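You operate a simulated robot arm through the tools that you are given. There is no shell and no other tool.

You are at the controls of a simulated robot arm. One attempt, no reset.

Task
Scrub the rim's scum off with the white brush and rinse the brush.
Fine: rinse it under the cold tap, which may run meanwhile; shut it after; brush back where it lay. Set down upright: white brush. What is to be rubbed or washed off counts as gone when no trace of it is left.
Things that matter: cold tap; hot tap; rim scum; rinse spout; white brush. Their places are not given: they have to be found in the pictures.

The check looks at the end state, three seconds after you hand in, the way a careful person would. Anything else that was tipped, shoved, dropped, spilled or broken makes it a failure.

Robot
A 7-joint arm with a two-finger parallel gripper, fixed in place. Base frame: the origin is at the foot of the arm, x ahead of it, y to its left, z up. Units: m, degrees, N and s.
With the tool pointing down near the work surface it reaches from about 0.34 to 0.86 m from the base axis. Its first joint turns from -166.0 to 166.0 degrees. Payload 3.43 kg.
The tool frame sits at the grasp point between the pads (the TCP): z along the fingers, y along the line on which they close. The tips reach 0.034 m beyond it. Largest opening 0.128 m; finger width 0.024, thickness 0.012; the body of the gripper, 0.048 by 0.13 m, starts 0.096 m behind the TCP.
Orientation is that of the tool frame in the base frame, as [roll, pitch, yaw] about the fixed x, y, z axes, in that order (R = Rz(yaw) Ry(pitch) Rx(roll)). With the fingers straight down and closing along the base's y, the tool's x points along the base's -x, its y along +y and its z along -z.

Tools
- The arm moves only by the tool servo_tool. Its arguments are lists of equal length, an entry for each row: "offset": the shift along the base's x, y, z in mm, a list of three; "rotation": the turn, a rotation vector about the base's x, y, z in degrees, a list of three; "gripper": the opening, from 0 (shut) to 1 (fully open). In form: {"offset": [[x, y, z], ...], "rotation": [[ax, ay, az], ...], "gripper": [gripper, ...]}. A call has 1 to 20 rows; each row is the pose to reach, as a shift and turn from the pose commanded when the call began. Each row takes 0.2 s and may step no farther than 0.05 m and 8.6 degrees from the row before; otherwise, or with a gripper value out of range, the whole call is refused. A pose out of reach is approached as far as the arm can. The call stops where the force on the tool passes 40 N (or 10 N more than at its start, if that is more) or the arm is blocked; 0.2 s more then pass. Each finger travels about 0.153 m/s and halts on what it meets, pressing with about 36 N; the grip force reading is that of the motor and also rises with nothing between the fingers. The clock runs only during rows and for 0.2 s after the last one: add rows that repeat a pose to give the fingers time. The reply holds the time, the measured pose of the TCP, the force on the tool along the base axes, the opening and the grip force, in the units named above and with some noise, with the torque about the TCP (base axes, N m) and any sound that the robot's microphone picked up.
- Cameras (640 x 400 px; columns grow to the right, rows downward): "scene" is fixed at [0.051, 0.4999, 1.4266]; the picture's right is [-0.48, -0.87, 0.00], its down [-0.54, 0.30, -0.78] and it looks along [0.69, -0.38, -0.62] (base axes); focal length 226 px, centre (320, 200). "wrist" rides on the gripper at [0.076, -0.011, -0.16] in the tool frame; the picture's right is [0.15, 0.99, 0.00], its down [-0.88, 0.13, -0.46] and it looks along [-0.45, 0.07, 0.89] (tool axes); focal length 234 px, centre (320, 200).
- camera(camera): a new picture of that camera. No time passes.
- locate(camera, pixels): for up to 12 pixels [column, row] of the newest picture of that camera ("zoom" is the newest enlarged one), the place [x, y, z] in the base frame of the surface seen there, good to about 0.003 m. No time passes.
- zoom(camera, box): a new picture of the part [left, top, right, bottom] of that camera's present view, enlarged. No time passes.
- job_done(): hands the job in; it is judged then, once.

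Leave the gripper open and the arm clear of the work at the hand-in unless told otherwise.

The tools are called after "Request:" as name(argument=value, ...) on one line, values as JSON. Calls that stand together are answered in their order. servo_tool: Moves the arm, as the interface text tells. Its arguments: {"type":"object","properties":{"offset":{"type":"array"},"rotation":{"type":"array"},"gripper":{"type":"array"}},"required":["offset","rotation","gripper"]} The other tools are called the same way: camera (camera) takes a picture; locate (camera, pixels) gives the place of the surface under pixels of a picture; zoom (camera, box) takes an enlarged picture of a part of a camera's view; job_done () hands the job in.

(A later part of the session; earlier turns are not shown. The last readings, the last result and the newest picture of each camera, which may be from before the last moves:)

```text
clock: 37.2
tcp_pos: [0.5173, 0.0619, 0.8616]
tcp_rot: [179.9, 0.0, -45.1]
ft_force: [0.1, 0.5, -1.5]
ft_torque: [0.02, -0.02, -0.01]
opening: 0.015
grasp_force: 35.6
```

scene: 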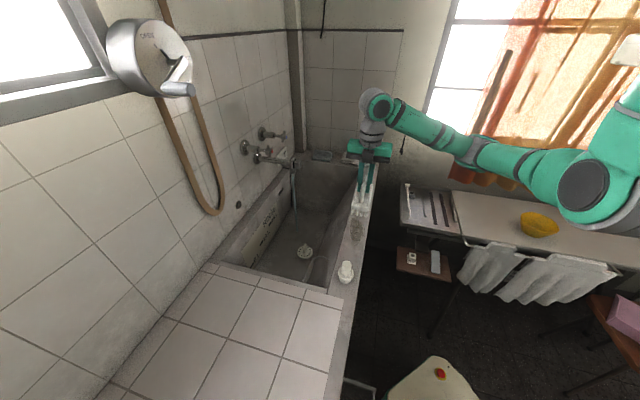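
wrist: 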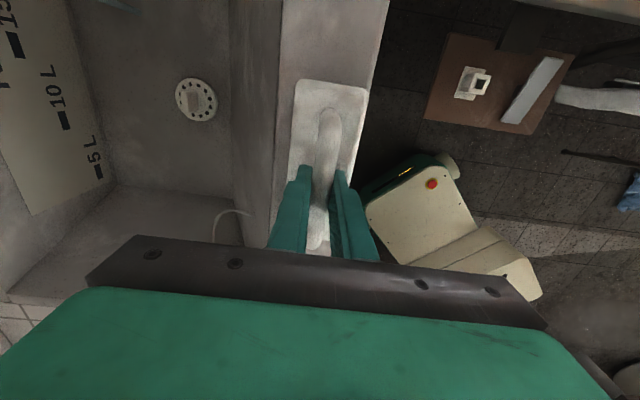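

The force is zero again at a lower z: the brush is creeping up a little in the grip, which bottoms out when the slab meets the fingertips. I'll lower until I feel a light push.

Request:
servo_tool(offset=[[0, 0, -1], [0, 0, -2], [0, 0, -2]], rotation=[[0, 0, 0], [0, 0, 0], [0, 0, 0]], gripper=[0, 0, 0])

Request:
zoom(camera="scene", box=[330, 195, 390, 245])

```text
clock: 38.0
tcp_pos: [0.5164, 0.0618, 0.8601]
tcp_rot: [-179.9, -0.1, -45.1]
ft_force: [3.0, -0.7, 29.2]
ft_torque: [0.31, 0.25, -0.03]
opening: 0.0147
grasp_force: 35.8
```

```text
8.00 times, centred on (360, 220) of scene
```

zoom: 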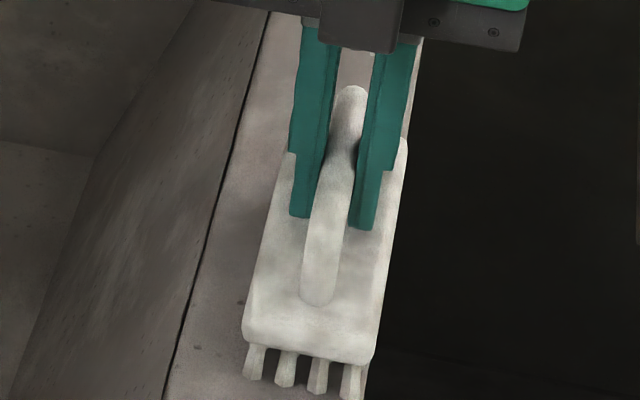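

About 29 N now. I'll ease 0.7 mm and stroke along the outer half, then move to the inner half.

Request:
servo_tool(offset=[[0, 0, 0.7], [12, -12, 0.6], [24, -24, 0.5], [36, -36, 0.3], [48, -48, 0.2], [36, -36, 0.1], [24, -24, 0], [12, -12, -0.1], [0, 0, -0.2], [-12, 12, -0.3], [-24, 24, -0.4], [-36, 36, -0.5], [-48, 48, -0.6], [-36, 36, -0.7], [-24, 24, -0.8], [-12, 12, -0.9], [0, 0, -1]], rotation=[[0, 0, 0], [0, 0, 0], [0, 0, 0], [0, 0, 0], [0, 0, 0], [0, 0, 0], [0, 0, 0], [0, 0, 0], [0, 0, 0], [0, 0, 0], [0, 0, 0], [0, 0, 0], [0, 0, 0], [0, 0, 0], [0, 0, 0], [0, 0, 0], [0, 0, 0]], gripper=[0, 0, 0, 0, 0, 0, 0, 0, 0, 0, 0, 0, 0, 0, 0, 0, 0])

Request:
zoom(camera="scene", box=[330, 195, 390, 245])

```text
clock: 41.6
tcp_pos: [0.5174, 0.0624, 0.8591]
tcp_rot: [179.9, 0.0, -45.1]
ft_force: [-1.8, 2.3, 4.8]
ft_torque: [0.43, 0.42, -0.01]
opening: 0.0154
grasp_force: 35.6
```

```text
8.00 times, centred on (360, 220) of scene
```

zoom: 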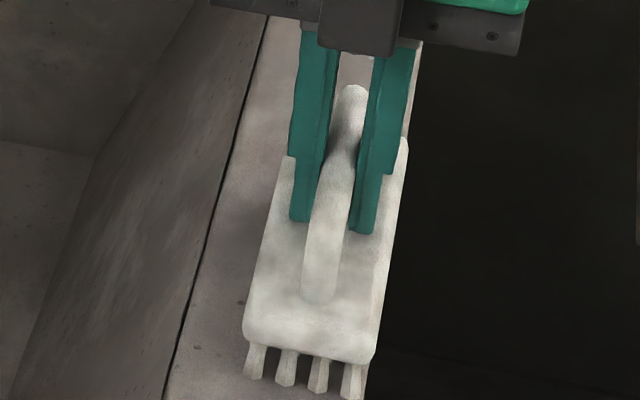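

Light contact now (5 N). I'll shift 17 mm toward the basin side and stroke the inner half.

Request:
servo_tool(offset=[[6, 6, -0.3], [12, 12, -0.5], [24, 0, -0.6], [36, -12, -0.7], [48, -24, -0.8], [60, -36, -0.9], [48, -24, -1], [36, -12, -1.1], [24, 0, -1.2], [12, 12, -1.3], [0, 24, -1.3], [-12, 36, -1.4], [-24, 48, -1.4], [-36, 60, -1.5], [-24, 48, -1.5], [-12, 36, -1.6], [0, 24, -1.6], [12, 12, -1.6]], rotation=[[0, 0, 0], [0, 0, 0], [0, 0, 0], [0, 0, 0], [0, 0, 0], [0, 0, 0], [0, 0, 0], [0, 0, 0], [0, 0, 0], [0, 0, 0], [0, 0, 0], [0, 0, 0], [0, 0, 0], [0, 0, 0], [0, 0, 0], [0, 0, 0], [0, 0, 0], [0, 0, 0]], gripper=[0, 0, 0, 0, 0, 0, 0, 0, 0, 0, 0, 0, 0, 0, 0, 0, 0, 0])

```text
clock: 45.4
tcp_pos: [0.5271, 0.0741, 0.8579]
tcp_rot: [179.9, 0.0, -45.1]
ft_force: [-5.8, 3.5, 16.0]
ft_torque: [0.46, 0.46, -0.14]
opening: 0.0153
grasp_force: 35.6
```

Contact at 16 N. I'll lift and move aside along the rim to look at the scum.

Request:
servo_tool(offset=[[0, 0, 15], [0, 0, 50], [25, -25, 80], [55, -55, 100], [85, -85, 110], [110, -110, 110]], rotation=[[0, 0, 0], [0, 0, 0], [0, 0, 0], [0, 0, 0], [0, 0, 0], [0, 0, 0]], gripper=[0, 0, 0, 0, 0, 0])

Request:
zoom(camera="scene", box=[320, 200, 400, 260])

Request:
camera(camera="scene")

```text
clock: 46.8
tcp_pos: [0.6391, -0.035, 0.9692]
tcp_rot: [180.0, 0.0, -45.0]
ft_force: [1.1, 0.3, -1.1]
ft_torque: [0.02, 0.01, 0.03]
opening: 0.0151
grasp_force: 36.0
```

```text
6.67 times, centred on (360, 230) of scene
```

zoom: 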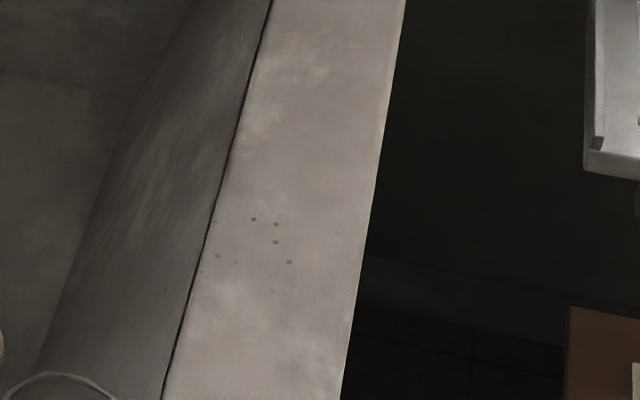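

```text
taken
```

scene: 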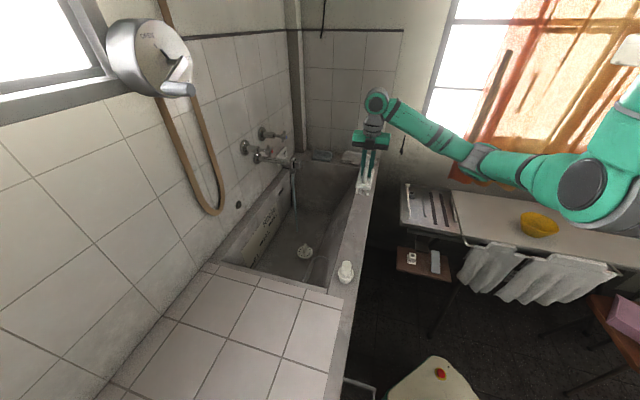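

The film is gone apart from a few dark dots. I'll look closer at whether they're remnants or just pits in the rim.

Request:
zoom(camera="scene", box=[338, 220, 370, 250])

Request:
zoom(camera="scene", box=[330, 250, 370, 280])

Request:
camera(camera="wrist")

```text
13.33 times, centred on (354, 235) of scene
```

zoom: 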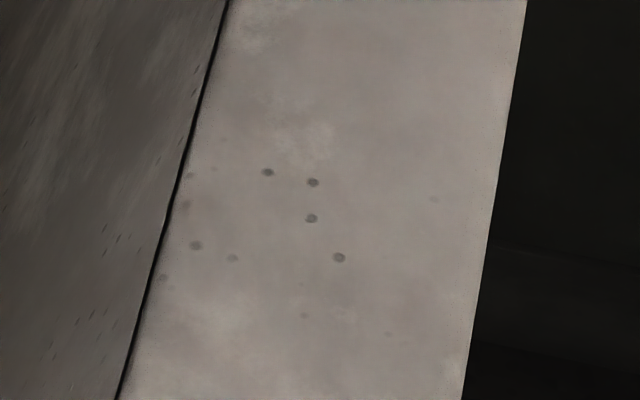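

```text
13.33 times, centred on (350, 265) of scene
```

zoom: 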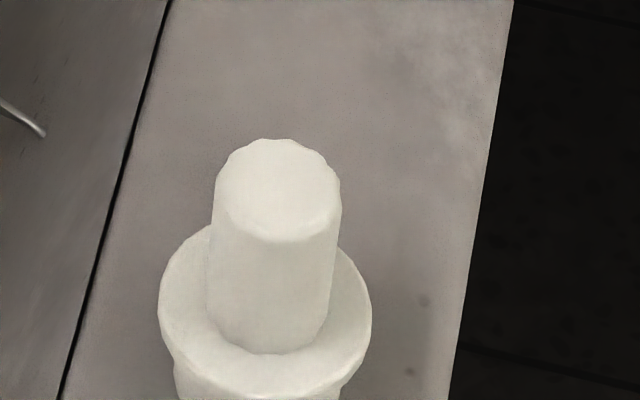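

```text
taken
```

wrist: 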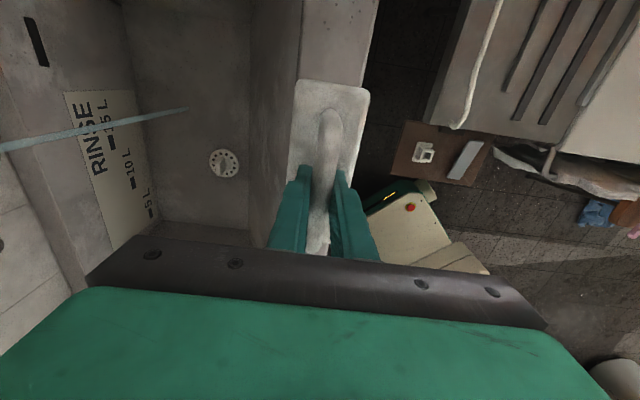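

The film is gone, but there are a few darker dots near (352,235). A similar speck at (348,238) was outside the scum before, so they may be pits in the rim. To be sure, I'll scrub that area again with a zig-zag and compare.

Request:
servo_tool(offset=[[-25, 26, 0], [-55, 57, 0], [-85, 88, -10], [-110, 114, -40], [-123, 127, -75], [-123, 127, -95], [-123, 127, -105], [-123, 127, -109], [-123, 127, -111], [-123, 127, -111.5]], rotation=[[0, 0, 0], [0, 0, 0], [0, 0, 0], [0, 0, 0], [0, 0, 0], [0, 0, 0], [0, 0, 0], [0, 0, 0], [0, 0, 0], [0, 0, 0]], gripper=[0, 0, 0, 0, 0, 0, 0, 0, 0, 0])

```text
clock: 49.2
tcp_pos: [0.5158, 0.0919, 0.8583]
tcp_rot: [-179.8, -0.1, -45.0]
ft_force: [-3.3, -0.6, 7.3]
ft_torque: [-0.06, -0.06, -0.03]
opening: 0.0153
grasp_force: 36.6
stopped in row 10: the force on the tool passed its limit at 41 N (the readings are from after the stop); the commanded pose is now the measured one
```

In contact at 7 N. Now a zig-zag scrub over this part, with small side-to-side moves while sliding along.

Request:
servo_tool(offset=[[-6, -6, -0.3], [3, 3, -0.3], [2, -14, -0.3], [11, -5, -0.4], [10, -22, -0.4], [19, -13, -0.4], [24, -36, -0.5], [33, -27, -0.5], [25, -19, -0.5], [10, -22, -0.6], [17, -11, -0.6], [0, -12, -0.6], [4, 2, -0.7], [-16, 4, -0.7], [-10, 16, -0.7], [-30, 18, -0.8], [-22, 28, -0.8], [-14, 2, -0.8], [0, 0, -0.8]], rotation=[[0, 0, 0], [0, 0, 0], [0, 0, 0], [0, 0, 0], [0, 0, 0], [0, 0, 0], [0, 0, 0], [0, 0, 0], [0, 0, 0], [0, 0, 0], [0, 0, 0], [0, 0, 0], [0, 0, 0], [0, 0, 0], [0, 0, 0], [0, 0, 0], [0, 0, 0], [0, 0, 0], [0, 0, 0]], gripper=[0, 0, 0, 0, 0, 0, 0, 0, 0, 0, 0, 0, 0, 0, 0, 0, 0, 0, 0])

Request:
servo_tool(offset=[[0, 0, 15], [0, 0, 50], [25, -25, 80], [55, -55, 100], [85, -85, 110], [115, -115, 110]], rotation=[[0, 0, 0], [0, 0, 0], [0, 0, 0], [0, 0, 0], [0, 0, 0], [0, 0, 0]], gripper=[0, 0, 0, 0, 0, 0])

Request:
zoom(camera="scene", box=[338, 220, 370, 250])

Request:
zoom(camera="scene", box=[338, 200, 370, 230])

```text
clock: 50.5
tcp_pos: [0.5257, 0.0719, 0.8581]
tcp_rot: [-179.7, -0.1, -44.8]
ft_force: [-2.9, -0.2, 10.4]
ft_torque: [-0.16, -0.25, -0.01]
opening: 0.0152
grasp_force: 36.1
stopped in row 6: the force on the tool passed its limit at 46 N (the readings are from after the stop); the commanded pose is now the measured one
```

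```text
clock: 51.9
tcp_pos: [0.6416, -0.0467, 0.9672]
tcp_rot: [-179.8, 0.0, -44.9]
ft_force: [-0.3, 0.6, -1.9]
ft_torque: [-0.02, -0.01, 0.01]
opening: 0.0154
grasp_force: 36.5
```

```text
13.33 times, centred on (354, 235) of scene
```

zoom: 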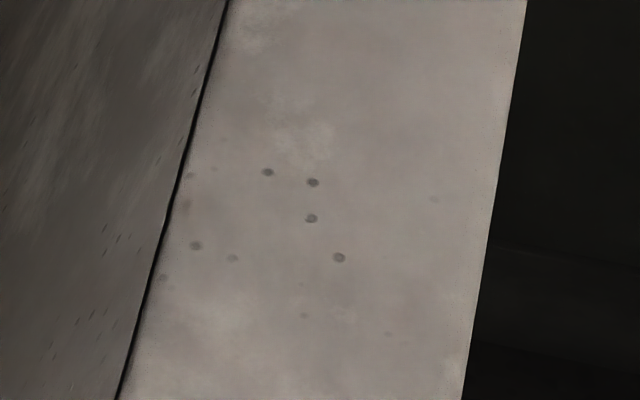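

```text
13.33 times, centred on (354, 215) of scene
```

zoom: 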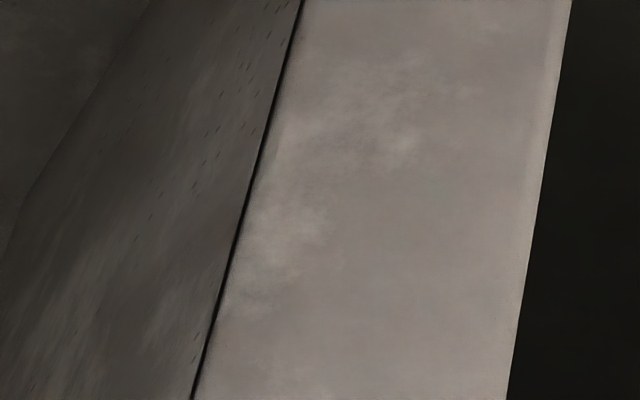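

The dots are unchanged pixel for pixel. They look like marks in the rim itself, the same as the untouched speck beside them. I'll check from closer with the wrist camera by shifting over the basin so the rim isn't hidden by the brush.

Request:
servo_tool(offset=[[-15, 40, 5], [-30, 80, 10], [-45, 120, 10], [-60, 160, 10], [-75, 200, 10], [-90, 245, 10], [-90, 245, 10]], rotation=[[0, 0, 0], [0, 0, 0], [0, 0, 0], [0, 0, 0], [0, 0, 0], [0, 0, 0], [0, 0, 0]], gripper=[0, 0, 0, 0, 0, 0, 0])

Request:
camera(camera="wrist")

Request:
camera(camera="scene")

```text
clock: 53.5
tcp_pos: [0.5525, 0.2024, 0.9768]
tcp_rot: [-179.7, 0.0, -44.9]
ft_force: [-0.2, -0.4, -1.6]
ft_torque: [0.01, -0.01, -0.04]
opening: 0.0157
grasp_force: 36.4
```

```text
taken
```

wrist: 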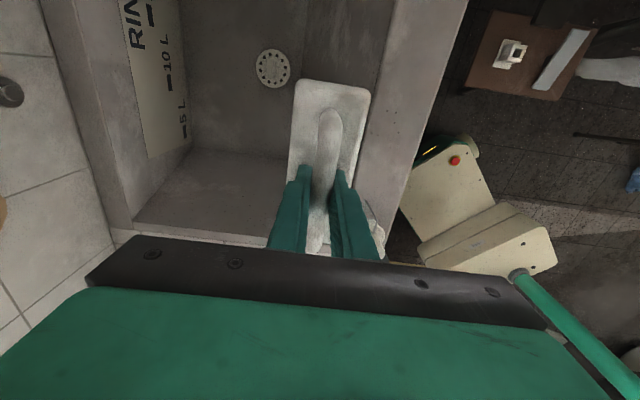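

```text
taken
```

scene: 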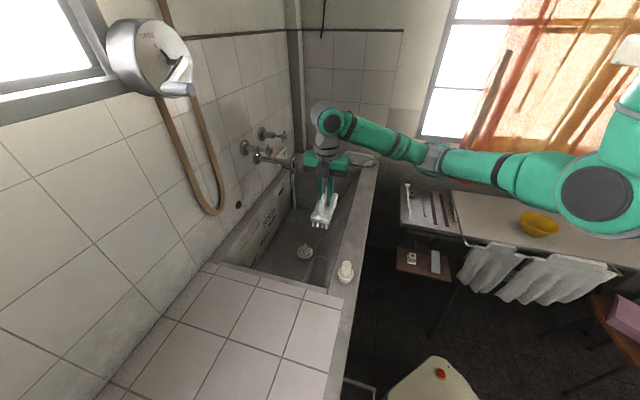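

Request:
zoom(camera="wrist", box=[360, 0, 480, 170])

Request:
zoom(camera="wrist", box=[370, 80, 430, 150])

Request:
zoom(camera="wrist", box=[40, 40, 130, 220])

```text
2.35 times, centred on (420, 85) of wrist
```

zoom: 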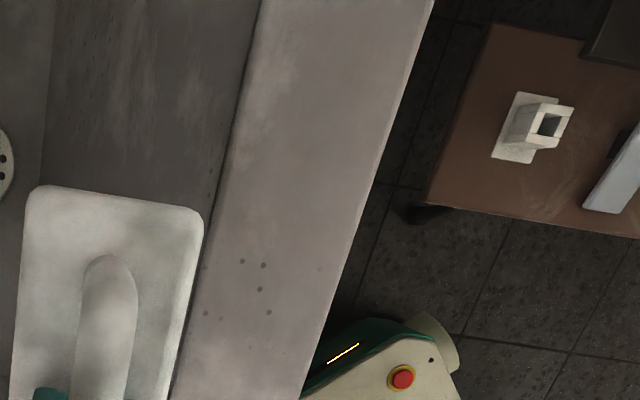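

```text
5.71 times, centred on (400, 115) of wrist
```

zoom: 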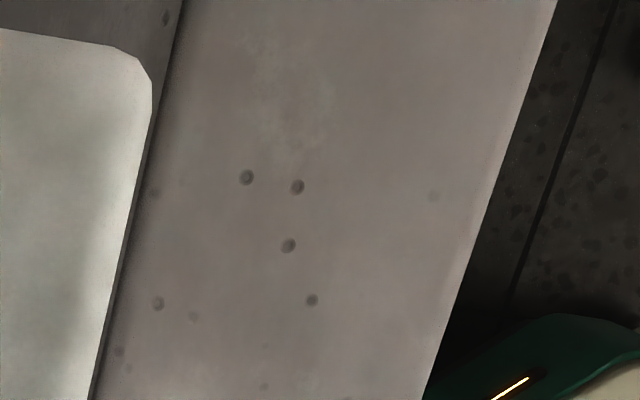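

```text
2.22 times, centred on (85, 130) of wrist
```

zoom: 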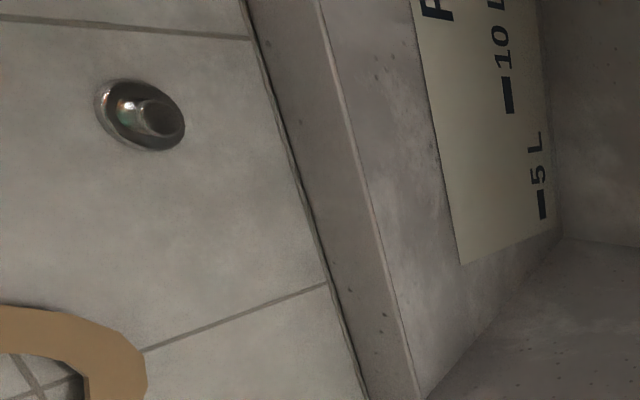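

The dots are pits in the stone; the same kind shows on the far rim and basin walls. The scum is gone. Now the rinse: I'll tilt the tool 55° toward the wall so the bristles face the stream at about (0.826, 0.202), stopping short of it first.

Request:
servo_tool(offset=[[21, -13, -10], [42, -26, -19], [64, -39, -29], [85, -52, -38], [106, -65, -48], [127, -78, -58], [148, -91, -67], [169, -104, -77], [169, -104, -77]], rotation=[[4.86, -4.86, 0], [9.72, -9.72, 0], [14.58, -14.58, 0], [19.45, -19.45, 0], [24.31, -24.31, 0], [29.17, -29.17, 0], [34.03, -34.03, 0], [38.89, -38.89, 0], [38.89, -38.89, 0]], gripper=[0, 0, 0, 0, 0, 0, 0, 0, 0])

Request:
camera(camera="scene")

Request:
camera(camera="wrist")

Request:
zoom(camera="scene", box=[250, 110, 390, 220])

```text
clock: 55.5
tcp_pos: [0.7232, 0.0966, 0.899]
tcp_rot: [-124.6, -0.1, -45.0]
ft_force: [-0.9, 0.2, -1.2]
ft_torque: [-0.08, 0.08, 0.05]
opening: 0.0154
grasp_force: 35.9
```

```text
taken
```

scene: 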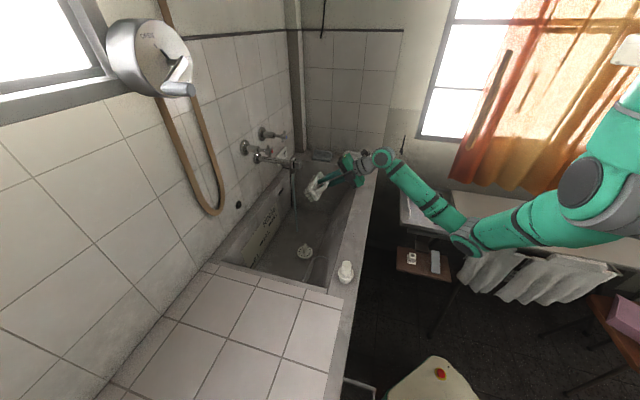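

```text
taken
```

wrist: 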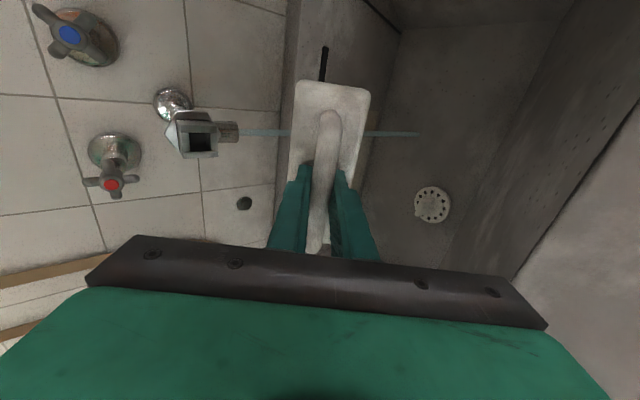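

```text
3.64 times, centred on (320, 165) of scene
```

zoom: 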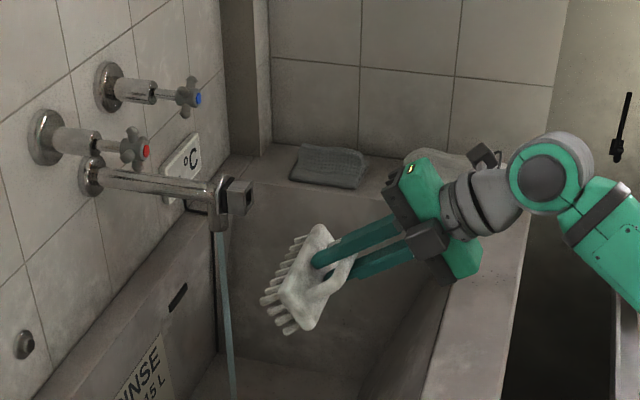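

The bristles now face the stream and nothing touches. Before moving in 8 cm, I'll check the forearm's clearance from the rim edge.

Request:
locate(camera="zoom", pixels=[[560, 170], [530, 205], [575, 235], [600, 270], [625, 300], [520, 260], [505, 330], [540, 205], [445, 240], [470, 275], [320, 240], [295, 325]])

Request:
locate(camera="scene", pixels=[[400, 180], [420, 210], [440, 225], [455, 240], [465, 245], [372, 190], [365, 220], [418, 240], [293, 190], [295, 210]])

```text
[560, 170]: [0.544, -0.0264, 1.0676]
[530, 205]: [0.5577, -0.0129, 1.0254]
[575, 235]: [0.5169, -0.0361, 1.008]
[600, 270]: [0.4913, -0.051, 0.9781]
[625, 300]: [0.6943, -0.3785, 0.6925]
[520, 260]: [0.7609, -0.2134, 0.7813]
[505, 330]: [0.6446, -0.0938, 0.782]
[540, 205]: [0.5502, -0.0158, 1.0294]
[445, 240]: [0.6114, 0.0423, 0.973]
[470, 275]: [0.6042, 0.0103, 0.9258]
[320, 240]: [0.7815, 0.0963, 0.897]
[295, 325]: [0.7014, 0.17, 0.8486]
```

```text
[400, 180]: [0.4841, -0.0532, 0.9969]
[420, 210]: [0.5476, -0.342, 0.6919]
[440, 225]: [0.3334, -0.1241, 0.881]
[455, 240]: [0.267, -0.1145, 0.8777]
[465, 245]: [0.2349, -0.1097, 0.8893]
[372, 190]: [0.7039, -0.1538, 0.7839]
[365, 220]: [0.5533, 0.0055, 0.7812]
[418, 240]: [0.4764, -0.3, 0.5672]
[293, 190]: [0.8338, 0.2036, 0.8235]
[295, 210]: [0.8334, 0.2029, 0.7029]
```

The forearm has about 8 cm to spare over the rim. The stream is at (0.8336, 0.2032). I'll move the bristles into it and sweep along the brush's length slowly.

Request:
servo_tool(offset=[[15, 15, -5], [30, 30, -10], [45, 45, -10], [60, 60, -10], [60, 60, -10], [70, 50, -10], [80, 40, -10], [90, 30, -10], [98, 22, -10], [98, 22, -10], [88, 32, -10], [78, 42, -10], [68, 52, -10], [58, 62, -10], [48, 72, -10], [38, 82, -10], [28, 92, -10], [22, 98, -10], [22, 98, -10]], rotation=[[0, 0, 0], [0, 0, 0], [0, 0, 0], [0, 0, 0], [0, 0, 0], [0, 0, 0], [0, 0, 0], [0, 0, 0], [0, 0, 0], [0, 0, 0], [0, 0, 0], [0, 0, 0], [0, 0, 0], [0, 0, 0], [0, 0, 0], [0, 0, 0], [0, 0, 0], [0, 0, 0], [0, 0, 0]], gripper=[0, 0, 0, 0, 0, 0, 0, 0, 0, 0, 0, 0, 0, 0, 0, 0, 0, 0, 0])

Request:
camera(camera="scene")

Request:
zoom(camera="scene", box=[250, 130, 350, 220])

Request:
camera(camera="wrist")

```text
clock: 59.5
tcp_pos: [0.7422, 0.194, 0.8905]
tcp_rot: [-124.8, 0.0, -45.0]
ft_force: [0.5, 0.2, -2.0]
ft_torque: [-0.06, 0.05, 0.05]
opening: 0.0152
grasp_force: 36.4
```

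```text
taken
```

scene: 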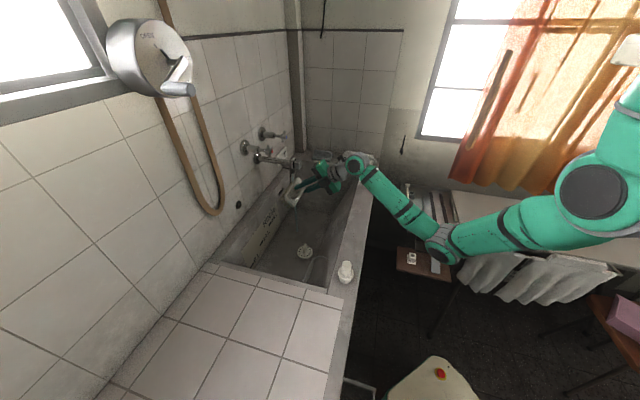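

```text
4.44 times, centred on (300, 175) of scene
```

zoom: 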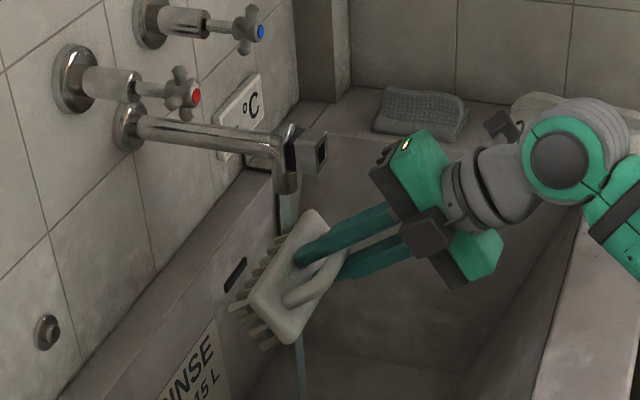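

```text
taken
```

wrist: 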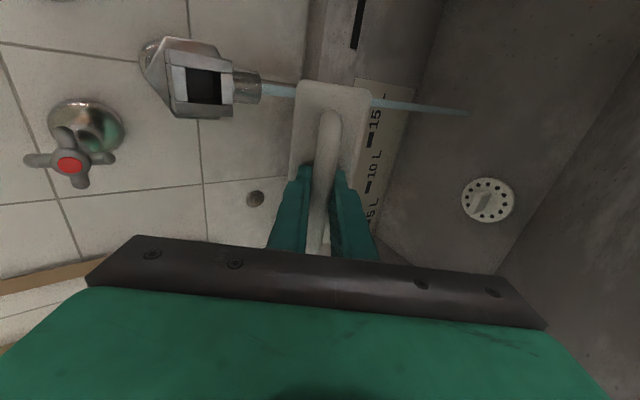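

The stream runs onto the bristles. I'll do more sweeps at slightly different depths so all rows get rinsed.

Request:
servo_tool(offset=[[-4, -4, 0], [6, -14, 0], [16, -24, 0], [26, -34, 0], [36, -44, 0], [46, -54, 0], [56, -64, 0], [66, -74, 0], [72, -80, 0], [80, -72, 0], [82, -70, 0], [72, -60, 0], [62, -50, 0], [52, -40, 0], [42, -30, 0], [32, -20, 0], [22, -10, 0], [12, 0, 0], [6, 6, 0], [6, 6, 0]], rotation=[[0, 0, 0], [0, 0, 0], [0, 0, 0], [0, 0, 0], [0, 0, 0], [0, 0, 0], [0, 0, 0], [0, 0, 0], [0, 0, 0], [0, 0, 0], [0, 0, 0], [0, 0, 0], [0, 0, 0], [0, 0, 0], [0, 0, 0], [0, 0, 0], [0, 0, 0], [0, 0, 0], [0, 0, 0], [0, 0, 0]], gripper=[0, 0, 0, 0, 0, 0, 0, 0, 0, 0, 0, 0, 0, 0, 0, 0, 0, 0, 0, 0])

Request:
zoom(camera="scene", box=[250, 130, 350, 220])

```text
clock: 63.7
tcp_pos: [0.7483, 0.2007, 0.889]
tcp_rot: [-124.8, 0.0, -45.0]
ft_force: [-0.2, 0.0, -0.8]
ft_torque: [-0.04, 0.02, 0.0]
opening: 0.015
grasp_force: 35.8
```

```text
4.44 times, centred on (300, 175) of scene
```

zoom: 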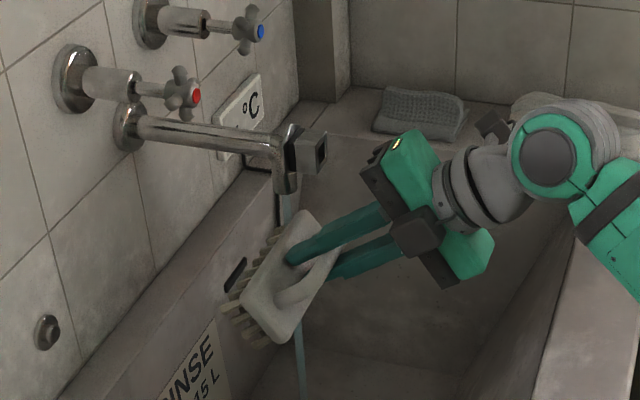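

I'll back out of the stream and inspect the bristles.

Request:
servo_tool(offset=[[-15, -15, 0], [-35, -35, 0], [-60, -60, 5], [-60, -60, 5]], rotation=[[0, 0, 0], [0, 0, 0], [0, 0, 0], [0, 0, 0]], gripper=[0, 0, 0, 0])

Request:
zoom(camera="scene", box=[280, 160, 350, 220])

Request:
zoom(camera="wrist", box=[250, 60, 420, 180])

```text
clock: 64.7
tcp_pos: [0.6868, 0.1409, 0.8942]
tcp_rot: [-124.7, -0.1, -45.0]
ft_force: [0.2, -0.3, -1.2]
ft_torque: [-0.01, 0.06, 0.0]
opening: 0.0153
grasp_force: 35.7
```

```text
6.67 times, centred on (315, 190) of scene
```

zoom: 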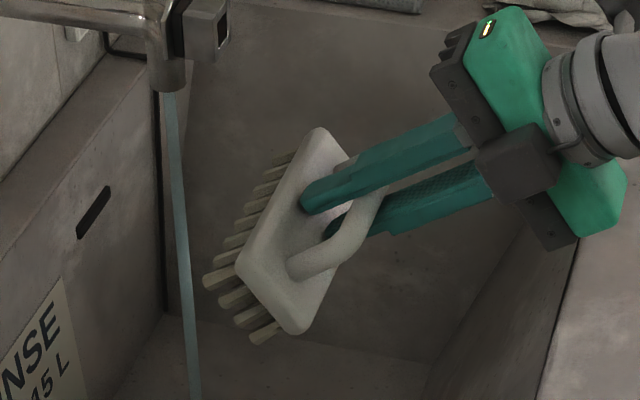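

```text
3.33 times, centred on (335, 120) of wrist
```

zoom: 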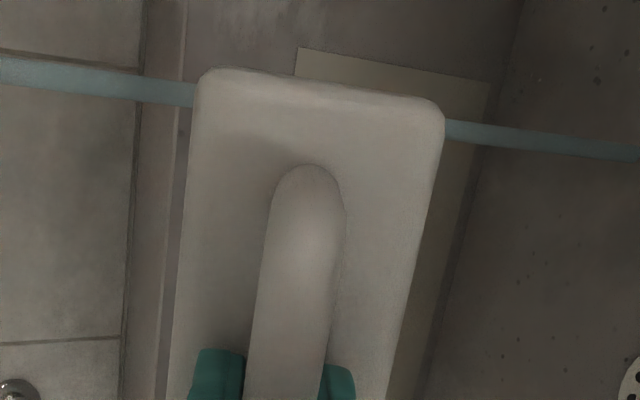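

Request:
zoom(camera="scene", box=[298, 178, 328, 214])

```text
11.11 times, centred on (313, 196) of scene
```

zoom: 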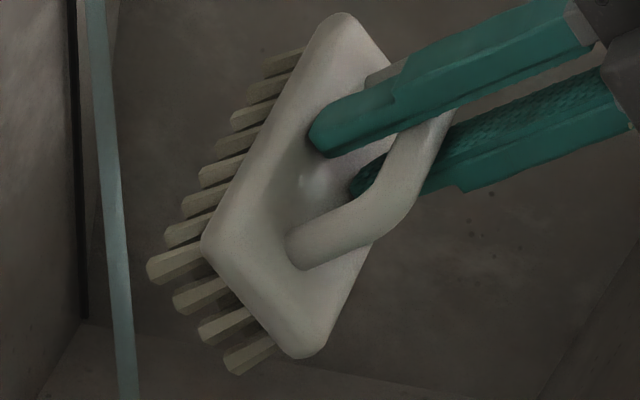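

The bristles look clean, pale and wet with no residue. One more full-length sweep, including the end tufts, for a thorough rinse, then back out.

Request:
servo_tool(offset=[[15, 25, -4], [35, 45, -4], [51, 62, -4], [51, 62, -4], [63, 50, -4], [75, 38, -4], [87, 26, -4], [99, 14, -4], [111, 2, -4], [123, -10, -4], [135, -22, -4], [147, -34, -4], [147, -34, -4], [135, -22, -4], [119, -6, -4], [103, 10, -4], [87, 26, -4], [87, 26, -4], [60, 0, -4], [30, -30, 0]], rotation=[[0, 0, 0], [0, 0, 0], [0, 0, 0], [0, 0, 0], [0, 0, 0], [0, 0, 0], [0, 0, 0], [0, 0, 0], [0, 0, 0], [0, 0, 0], [0, 0, 0], [0, 0, 0], [0, 0, 0], [0, 0, 0], [0, 0, 0], [0, 0, 0], [0, 0, 0], [0, 0, 0], [0, 0, 0], [0, 0, 0]], gripper=[0, 0, 0, 0, 0, 0, 0, 0, 0, 0, 0, 0, 0, 0, 0, 0, 0, 0, 0, 0])

Request:
camera(camera="scene")

```text
clock: 68.9
tcp_pos: [0.716, 0.1105, 0.8943]
tcp_rot: [-124.8, -0.1, -44.9]
ft_force: [-0.1, -0.1, -2.2]
ft_torque: [-0.08, 0.05, -0.05]
opening: 0.0151
grasp_force: 35.9
```

```text
taken
```

scene: 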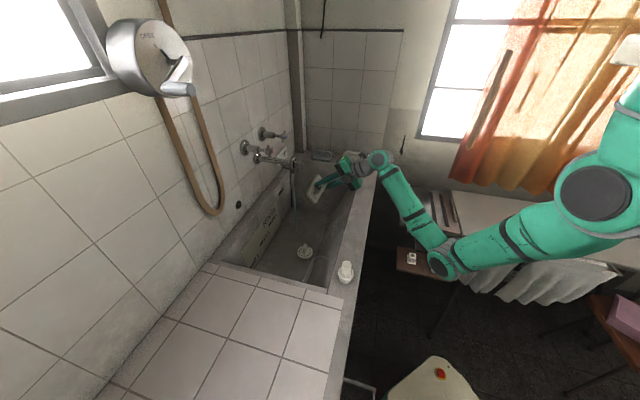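

Still draining fine. Now I'll swing the brush upright again over the basin and raise it.

Request:
servo_tool(offset=[[-20, 11, 13], [-41, 23, 26], [-61, 34, 40], [-82, 46, 53], [-102, 57, 66], [-122, 69, 80], [-143, 80, 93], [-163, 92, 106], [-163, 92, 106]], rotation=[[-4.86, 4.86, 0], [-9.72, 9.72, 0], [-14.58, 14.58, 0], [-19.45, 19.45, 0], [-24.31, 24.31, 0], [-29.17, 29.17, 0], [-34.03, 34.03, 0], [-38.89, 38.89, 0], [-38.89, 38.89, 0]], gripper=[0, 0, 0, 0, 0, 0, 0, 0, 0])

Request:
camera(camera="wrist")

Request:
zoom(camera="scene", box=[280, 130, 380, 260])

```text
clock: 70.9
tcp_pos: [0.5548, 0.2024, 0.9995]
tcp_rot: [-179.8, -0.1, -45.0]
ft_force: [0.3, -0.1, -1.7]
ft_torque: [-0.01, 0.0, 0.03]
opening: 0.0153
grasp_force: 36.5
```

```text
taken
```

wrist: 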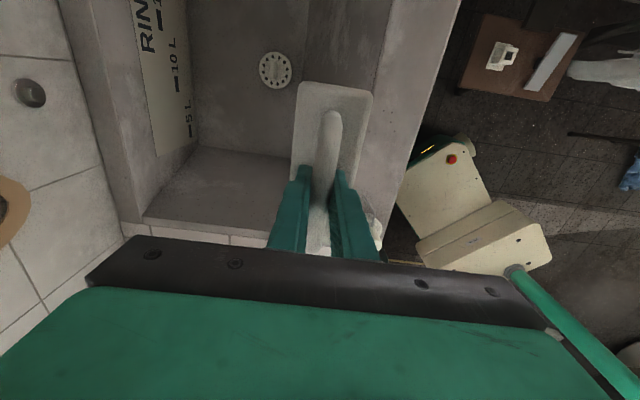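

```text
3.08 times, centred on (330, 195) of scene
```

zoom: 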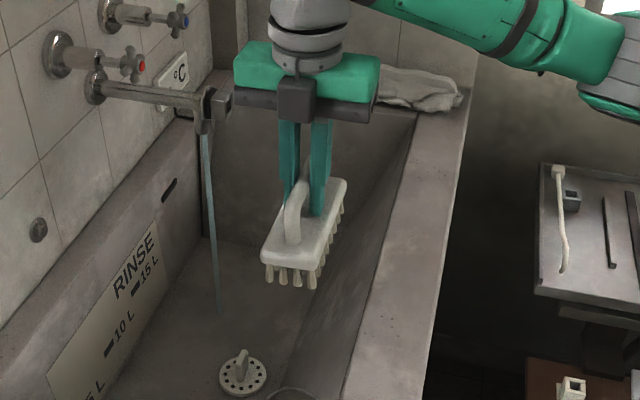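

The brush is upright and wet. I'll carry it back to where it lay, first above it.

Request:
servo_tool(offset=[[-30, 23, 0], [-65, 50, 0], [-100, 77, 0], [-135, 104, 0], [-170, 131, 0], [-205, 158, 0], [-240, 185, 0], [-265, 205, 0], [-279, 215.6, -20], [-279, 215.6, -60], [-279, 215.6, -100], [-279, 215.6, -110]], rotation=[[0, 0, -1], [0, 0, -2], [0, 0, -3], [0, 0, -4], [0, 0, -5], [0, 0, -6], [0, 0, -7], [0, 0, -7], [0, 0, -7], [0, 0, -7], [0, 0, -7], [0, 0, -7]], gripper=[0, 0, 0, 0, 0, 0, 0, 0, 0, 0, 0, 0])

Request:
camera(camera="wrist")

Request:
zoom(camera="scene", box=[240, 240, 360, 390])

```text
clock: 73.5
tcp_pos: [0.2773, 0.4197, 0.8917]
tcp_rot: [-179.7, -0.1, -52.0]
ft_force: [-0.3, -1.3, -2.2]
ft_torque: [-0.03, 0.02, 0.01]
opening: 0.015
grasp_force: 36.2
```

```text
taken
```

wrist: 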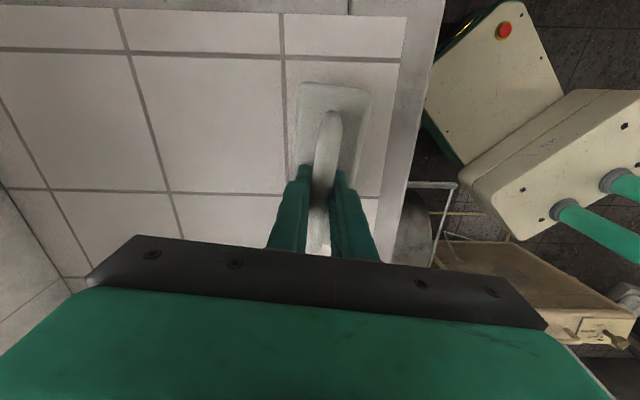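

```text
2.67 times, centred on (300, 315) of scene
```

zoom: 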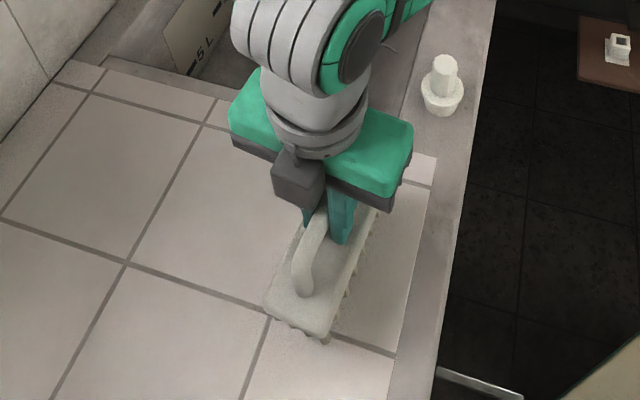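

I'm 2 mm off the grasp spot. I'll correct it and lower gently until contact.

Request:
servo_tool(offset=[[-1.8, -1.6, -15], [-1.8, -1.6, -25], [-1.8, -1.6, -29], [-1.8, -1.6, -31], [-1.8, -1.6, -32.5]], rotation=[[0, 0, 0], [0, 0, 0], [0, 0, 0], [0, 0, 0], [0, 0, 0]], gripper=[0, 0, 0, 0, 0])

```text
clock: 74.7
tcp_pos: [0.2735, 0.4169, 0.8592]
tcp_rot: [-179.6, 0.0, -51.8]
ft_force: [-5.7, -1.9, 19.7]
ft_torque: [-0.54, -0.49, -0.16]
opening: 0.0153
grasp_force: 36.0
```

Contact at 20 N. I'll ease 1 mm, then open the fingers gently.

Request:
servo_tool(offset=[[0, 0, 1.2], [0, 0, 1.2], [0, 0, 1.2], [0, 0, 1.2], [0, 0, 1.2], [0, 0, 1.2]], rotation=[[0, 0, 0], [0, 0, 0], [0, 0, 0], [0, 0, 0], [0, 0, 0], [0, 0, 0]], gripper=[0, 0.13, 0.2, 0.3, 0.4, 0.4])

Request:
servo_tool(offset=[[0, 0, 15], [0, 0, 40], [0, 0, 80], [0, 0, 120], [0, 0, 160]], rotation=[[0, 0, 0], [0, 0, 0], [0, 0, 0], [0, 0, 0], [0, 0, 0]], gripper=[0.4, 0.4, 0.4, 0.4, 0.5])

Request:
camera(camera="wrist")

Request:
zoom(camera="scene", box=[240, 240, 360, 390])

```text
clock: 76.1
tcp_pos: [0.275, 0.4172, 0.8604]
tcp_rot: [-179.7, 0.0, -52.0]
ft_force: [-0.2, 0.0, 0.0]
ft_torque: [-0.04, -0.03, -0.02]
opening: 0.0511
grasp_force: 0.1
```

```text
clock: 77.3
tcp_pos: [0.2758, 0.4171, 1.021]
tcp_rot: [-179.7, -0.1, -52.0]
ft_force: [-0.4, 0.1, -0.2]
ft_torque: [0.02, 0.01, 0.01]
opening: 0.0641
grasp_force: 0.0
```

```text
taken
```

wrist: 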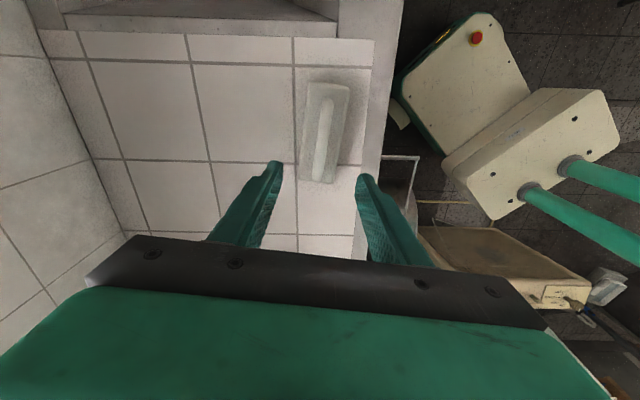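

```text
2.67 times, centred on (300, 315) of scene
```

zoom: 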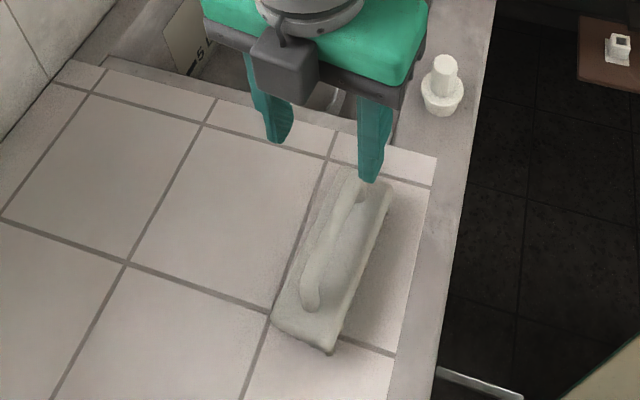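

The brush stands where it lay, on its bristles. Now to shut the cold tap: I'll go back over the basin first, turning +10° to match the handle's present angle.

Request:
servo_tool(offset=[[27, -32, 15], [55, -63, 30], [82, -95, 45], [110, -127, 60], [137, -158, 75], [164, -190, 85], [192, -222, 95], [219, -254, 99], [247, -285, 99], [274, -317, 99], [274, -317, 99]], rotation=[[0, 0, 1], [0, 0, 2], [0, 0, 3], [0, 0, 4], [0, 0, 5], [0, 0, 6], [0, 0, 7], [0, 0, 8], [0, 0, 9], [0, 0, 10], [0, 0, 10]], gripper=[0.65, 0.65, 0.65, 0.65, 0.65, 0.65, 0.65, 0.65, 0.65, 0.65, 0.65])

Request:
zoom(camera="scene", box=[265, 285, 345, 385])

Request:
zoom(camera="scene", box=[220, 110, 400, 260])

```text
clock: 79.7
tcp_pos: [0.5499, 0.1005, 1.1201]
tcp_rot: [-179.7, -0.1, -41.9]
ft_force: [0.4, -0.4, 0.4]
ft_torque: [0.02, 0.0, 0.01]
opening: 0.0833
grasp_force: 0.0
```

```text
4.00 times, centred on (305, 335) of scene
```

zoom: 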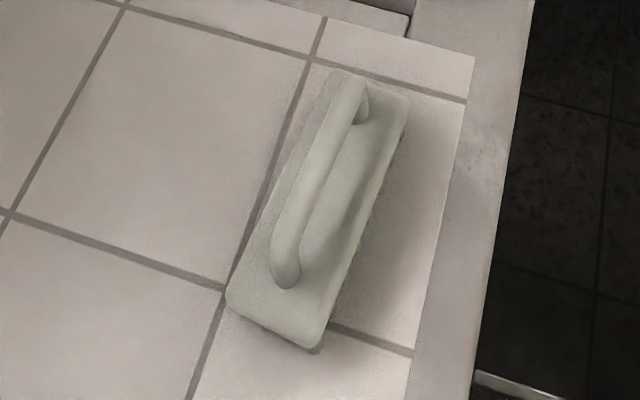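

```text
2.67 times, centred on (310, 185) of scene
```

zoom: 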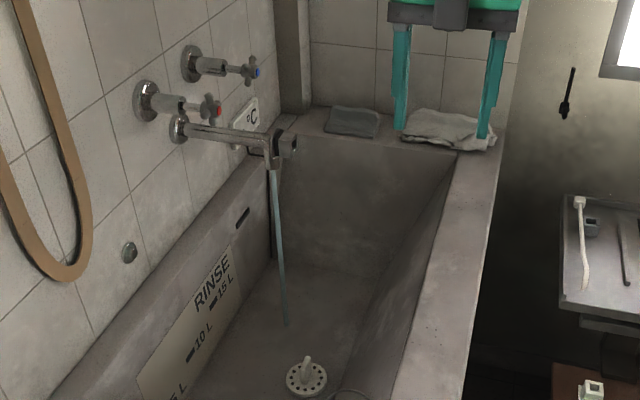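

The brush is back in its original spot, clean. Now I'll tilt the tool to horizontal in front of the cold handle.

Request:
servo_tool(offset=[[19, -5, -7], [38, -10, -13], [56, -15, -20], [75, -20, -27], [94, -25, -33], [113, -30, -40], [132, -35, -47], [151, -40, -53], [169, -45, -60], [188, -50, -67], [207, -55, -73], [226, -60, -80], [226, -60, -80]], rotation=[[5.3, -5.3, 0], [10.61, -10.61, 0], [15.91, -15.91, 0], [21.21, -21.21, 0], [26.52, -26.52, 0], [31.82, -31.82, 0], [37.12, -37.12, 0], [42.43, -42.43, 0], [47.73, -47.73, 0], [53.03, -53.03, 0], [58.34, -58.34, 0], [63.64, -63.64, 0], [63.64, -63.64, 0]], gripper=[0.65, 0.65, 0.65, 0.65, 0.65, 0.65, 0.65, 0.65, 0.65, 0.65, 0.65, 0.65, 0.65])

Request:
camera(camera="wrist")

Request:
camera(camera="scene")

```text
clock: 82.5
tcp_pos: [0.7754, 0.0405, 1.039]
tcp_rot: [-89.6, -3.0, -45.0]
ft_force: [0.3, -0.3, 1.0]
ft_torque: [-0.02, 0.01, -0.01]
opening: 0.0832
grasp_force: 0.0
```

```text
taken
```

wrist: 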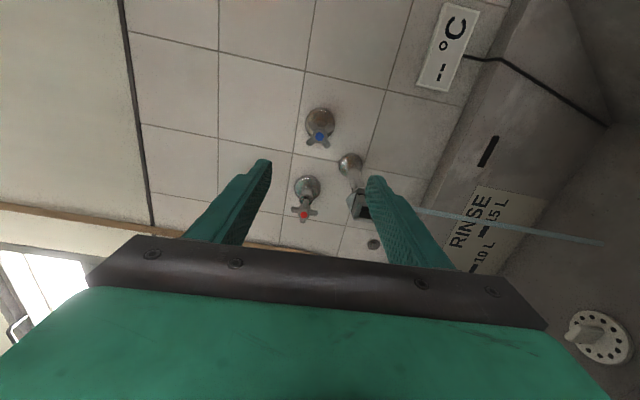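

```text
taken
```

scene: 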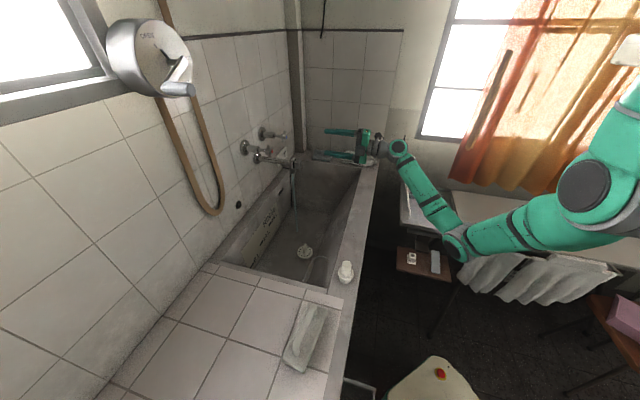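

The handle is centred between the fingers, with its spokes at the same diagonal angle in the picture. I'll go straight in.

Request:
servo_tool(offset=[[30, 30, 1], [60, 60, 1], [90, 90, 1], [115, 115, 1], [130, 130, 1], [141, 141, 1], [141, 141, 1]], rotation=[[0, 0, 0], [0, 0, 0], [0, 0, 0], [0, 0, 0], [0, 0, 0], [0, 0, 0], [0, 0, 0]], gripper=[0.65, 0.65, 0.65, 0.65, 0.65, 0.65, 0.65])

Request:
zoom(camera="wrist", box=[250, 110, 400, 230])

Request:
zoom(camera="scene", box=[230, 110, 390, 210])

```text
clock: 84.1
tcp_pos: [0.9148, 0.1814, 1.0395]
tcp_rot: [-89.6, -3.0, -44.9]
ft_force: [-0.5, 0.3, 0.2]
ft_torque: [0.01, -0.03, -0.01]
opening: 0.0833
grasp_force: 0.1
```

```text
3.33 times, centred on (325, 170) of wrist
```

zoom: 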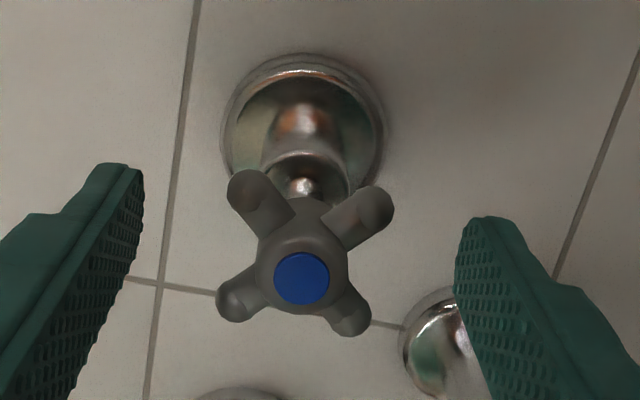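

```text
4.00 times, centred on (310, 160) of scene
```

zoom: 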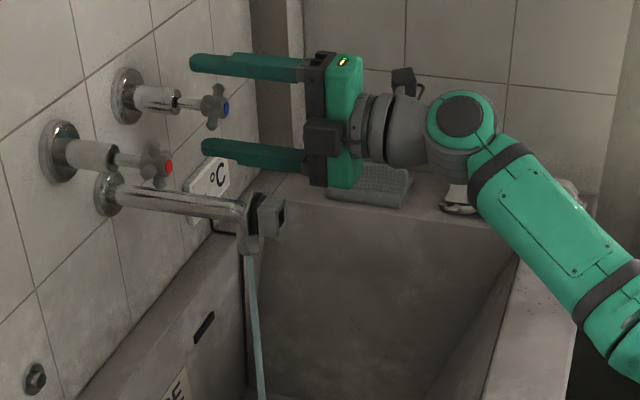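

The fingers line up with the gaps. I'll close and turn clockwise 48°, back to the shut position.

Request:
servo_tool(offset=[[1, 0.5, 0.5], [1, 0.5, 0.5], [1, 0.5, 0.5], [1, 0.5, 0.5]], rotation=[[0, 0, 0], [0, 0, 0], [0, 0, 0], [0, 0, 0]], gripper=[0.5, 0.3, 0.2, 0.2])

Request:
servo_tool(offset=[[0, 0, 0], [0, 0, 0], [0, 0, 0], [0, 0, 0], [0, 0, 0], [0, 0, 0], [0, 0, 0]], rotation=[[5.66, 5.66, 0], [11.31, 11.31, 0], [16.97, 16.97, 0], [22.63, 22.63, 0], [28.28, 28.28, 0], [33.94, 33.94, 0], [33.94, 33.94, 0]], gripper=[0.2, 0.2, 0.2, 0.2, 0.2, 0.2, 0.2])

Request:
zoom(camera="scene", box=[230, 110, 390, 270])

Request:
camera(camera="wrist")

```text
clock: 85.1
tcp_pos: [0.9179, 0.1811, 1.0397]
tcp_rot: [-89.7, -2.9, -45.0]
ft_force: [0.6, 0.0, 2.4]
ft_torque: [-0.19, 0.19, -0.09]
opening: 0.0518
grasp_force: 45.3
```

```text
clock: 86.7
tcp_pos: [0.9172, 0.1816, 1.0398]
tcp_rot: [-89.9, 45.1, -45.1]
ft_force: [6.4, 1.7, -4.6]
ft_torque: [-0.15, 0.12, 0.16]
opening: 0.0516
grasp_force: 45.4
```

```text
2.50 times, centred on (310, 190) of scene
```

zoom: 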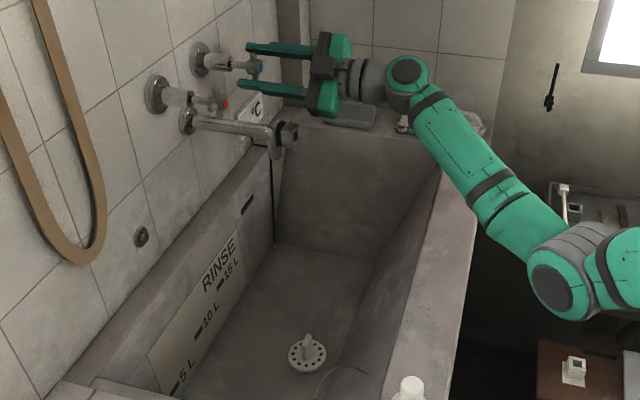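

```text
taken
```

wrist: 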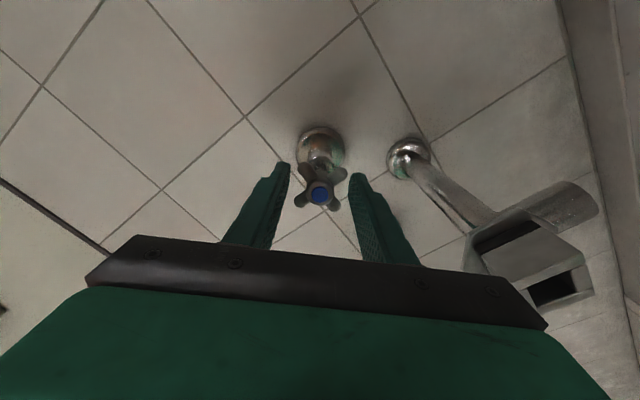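

The water has stopped. I'll nudge 3° further to make sure it sits at its stop, then look closely at the outlet.

Request:
servo_tool(offset=[[0, 0, 0], [0, 0, 0]], rotation=[[2.1, 2.1, 0], [2.1, 2.1, 0]], gripper=[0.2, 0.2])

Request:
zoom(camera="scene", box=[260, 130, 330, 200])

```text
clock: 87.3
tcp_pos: [0.9155, 0.1815, 1.0398]
tcp_rot: [-89.8, 47.9, -44.9]
ft_force: [-2.1, 3.7, -3.7]
ft_torque: [-0.86, -0.39, 0.13]
opening: 0.0515
grasp_force: 44.7
```

```text
5.71 times, centred on (295, 165) of scene
```

zoom: 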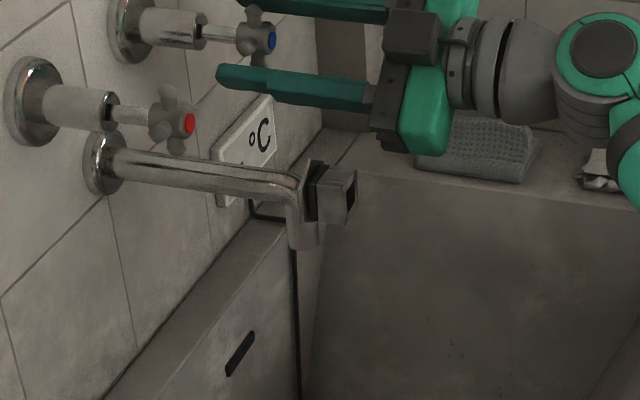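

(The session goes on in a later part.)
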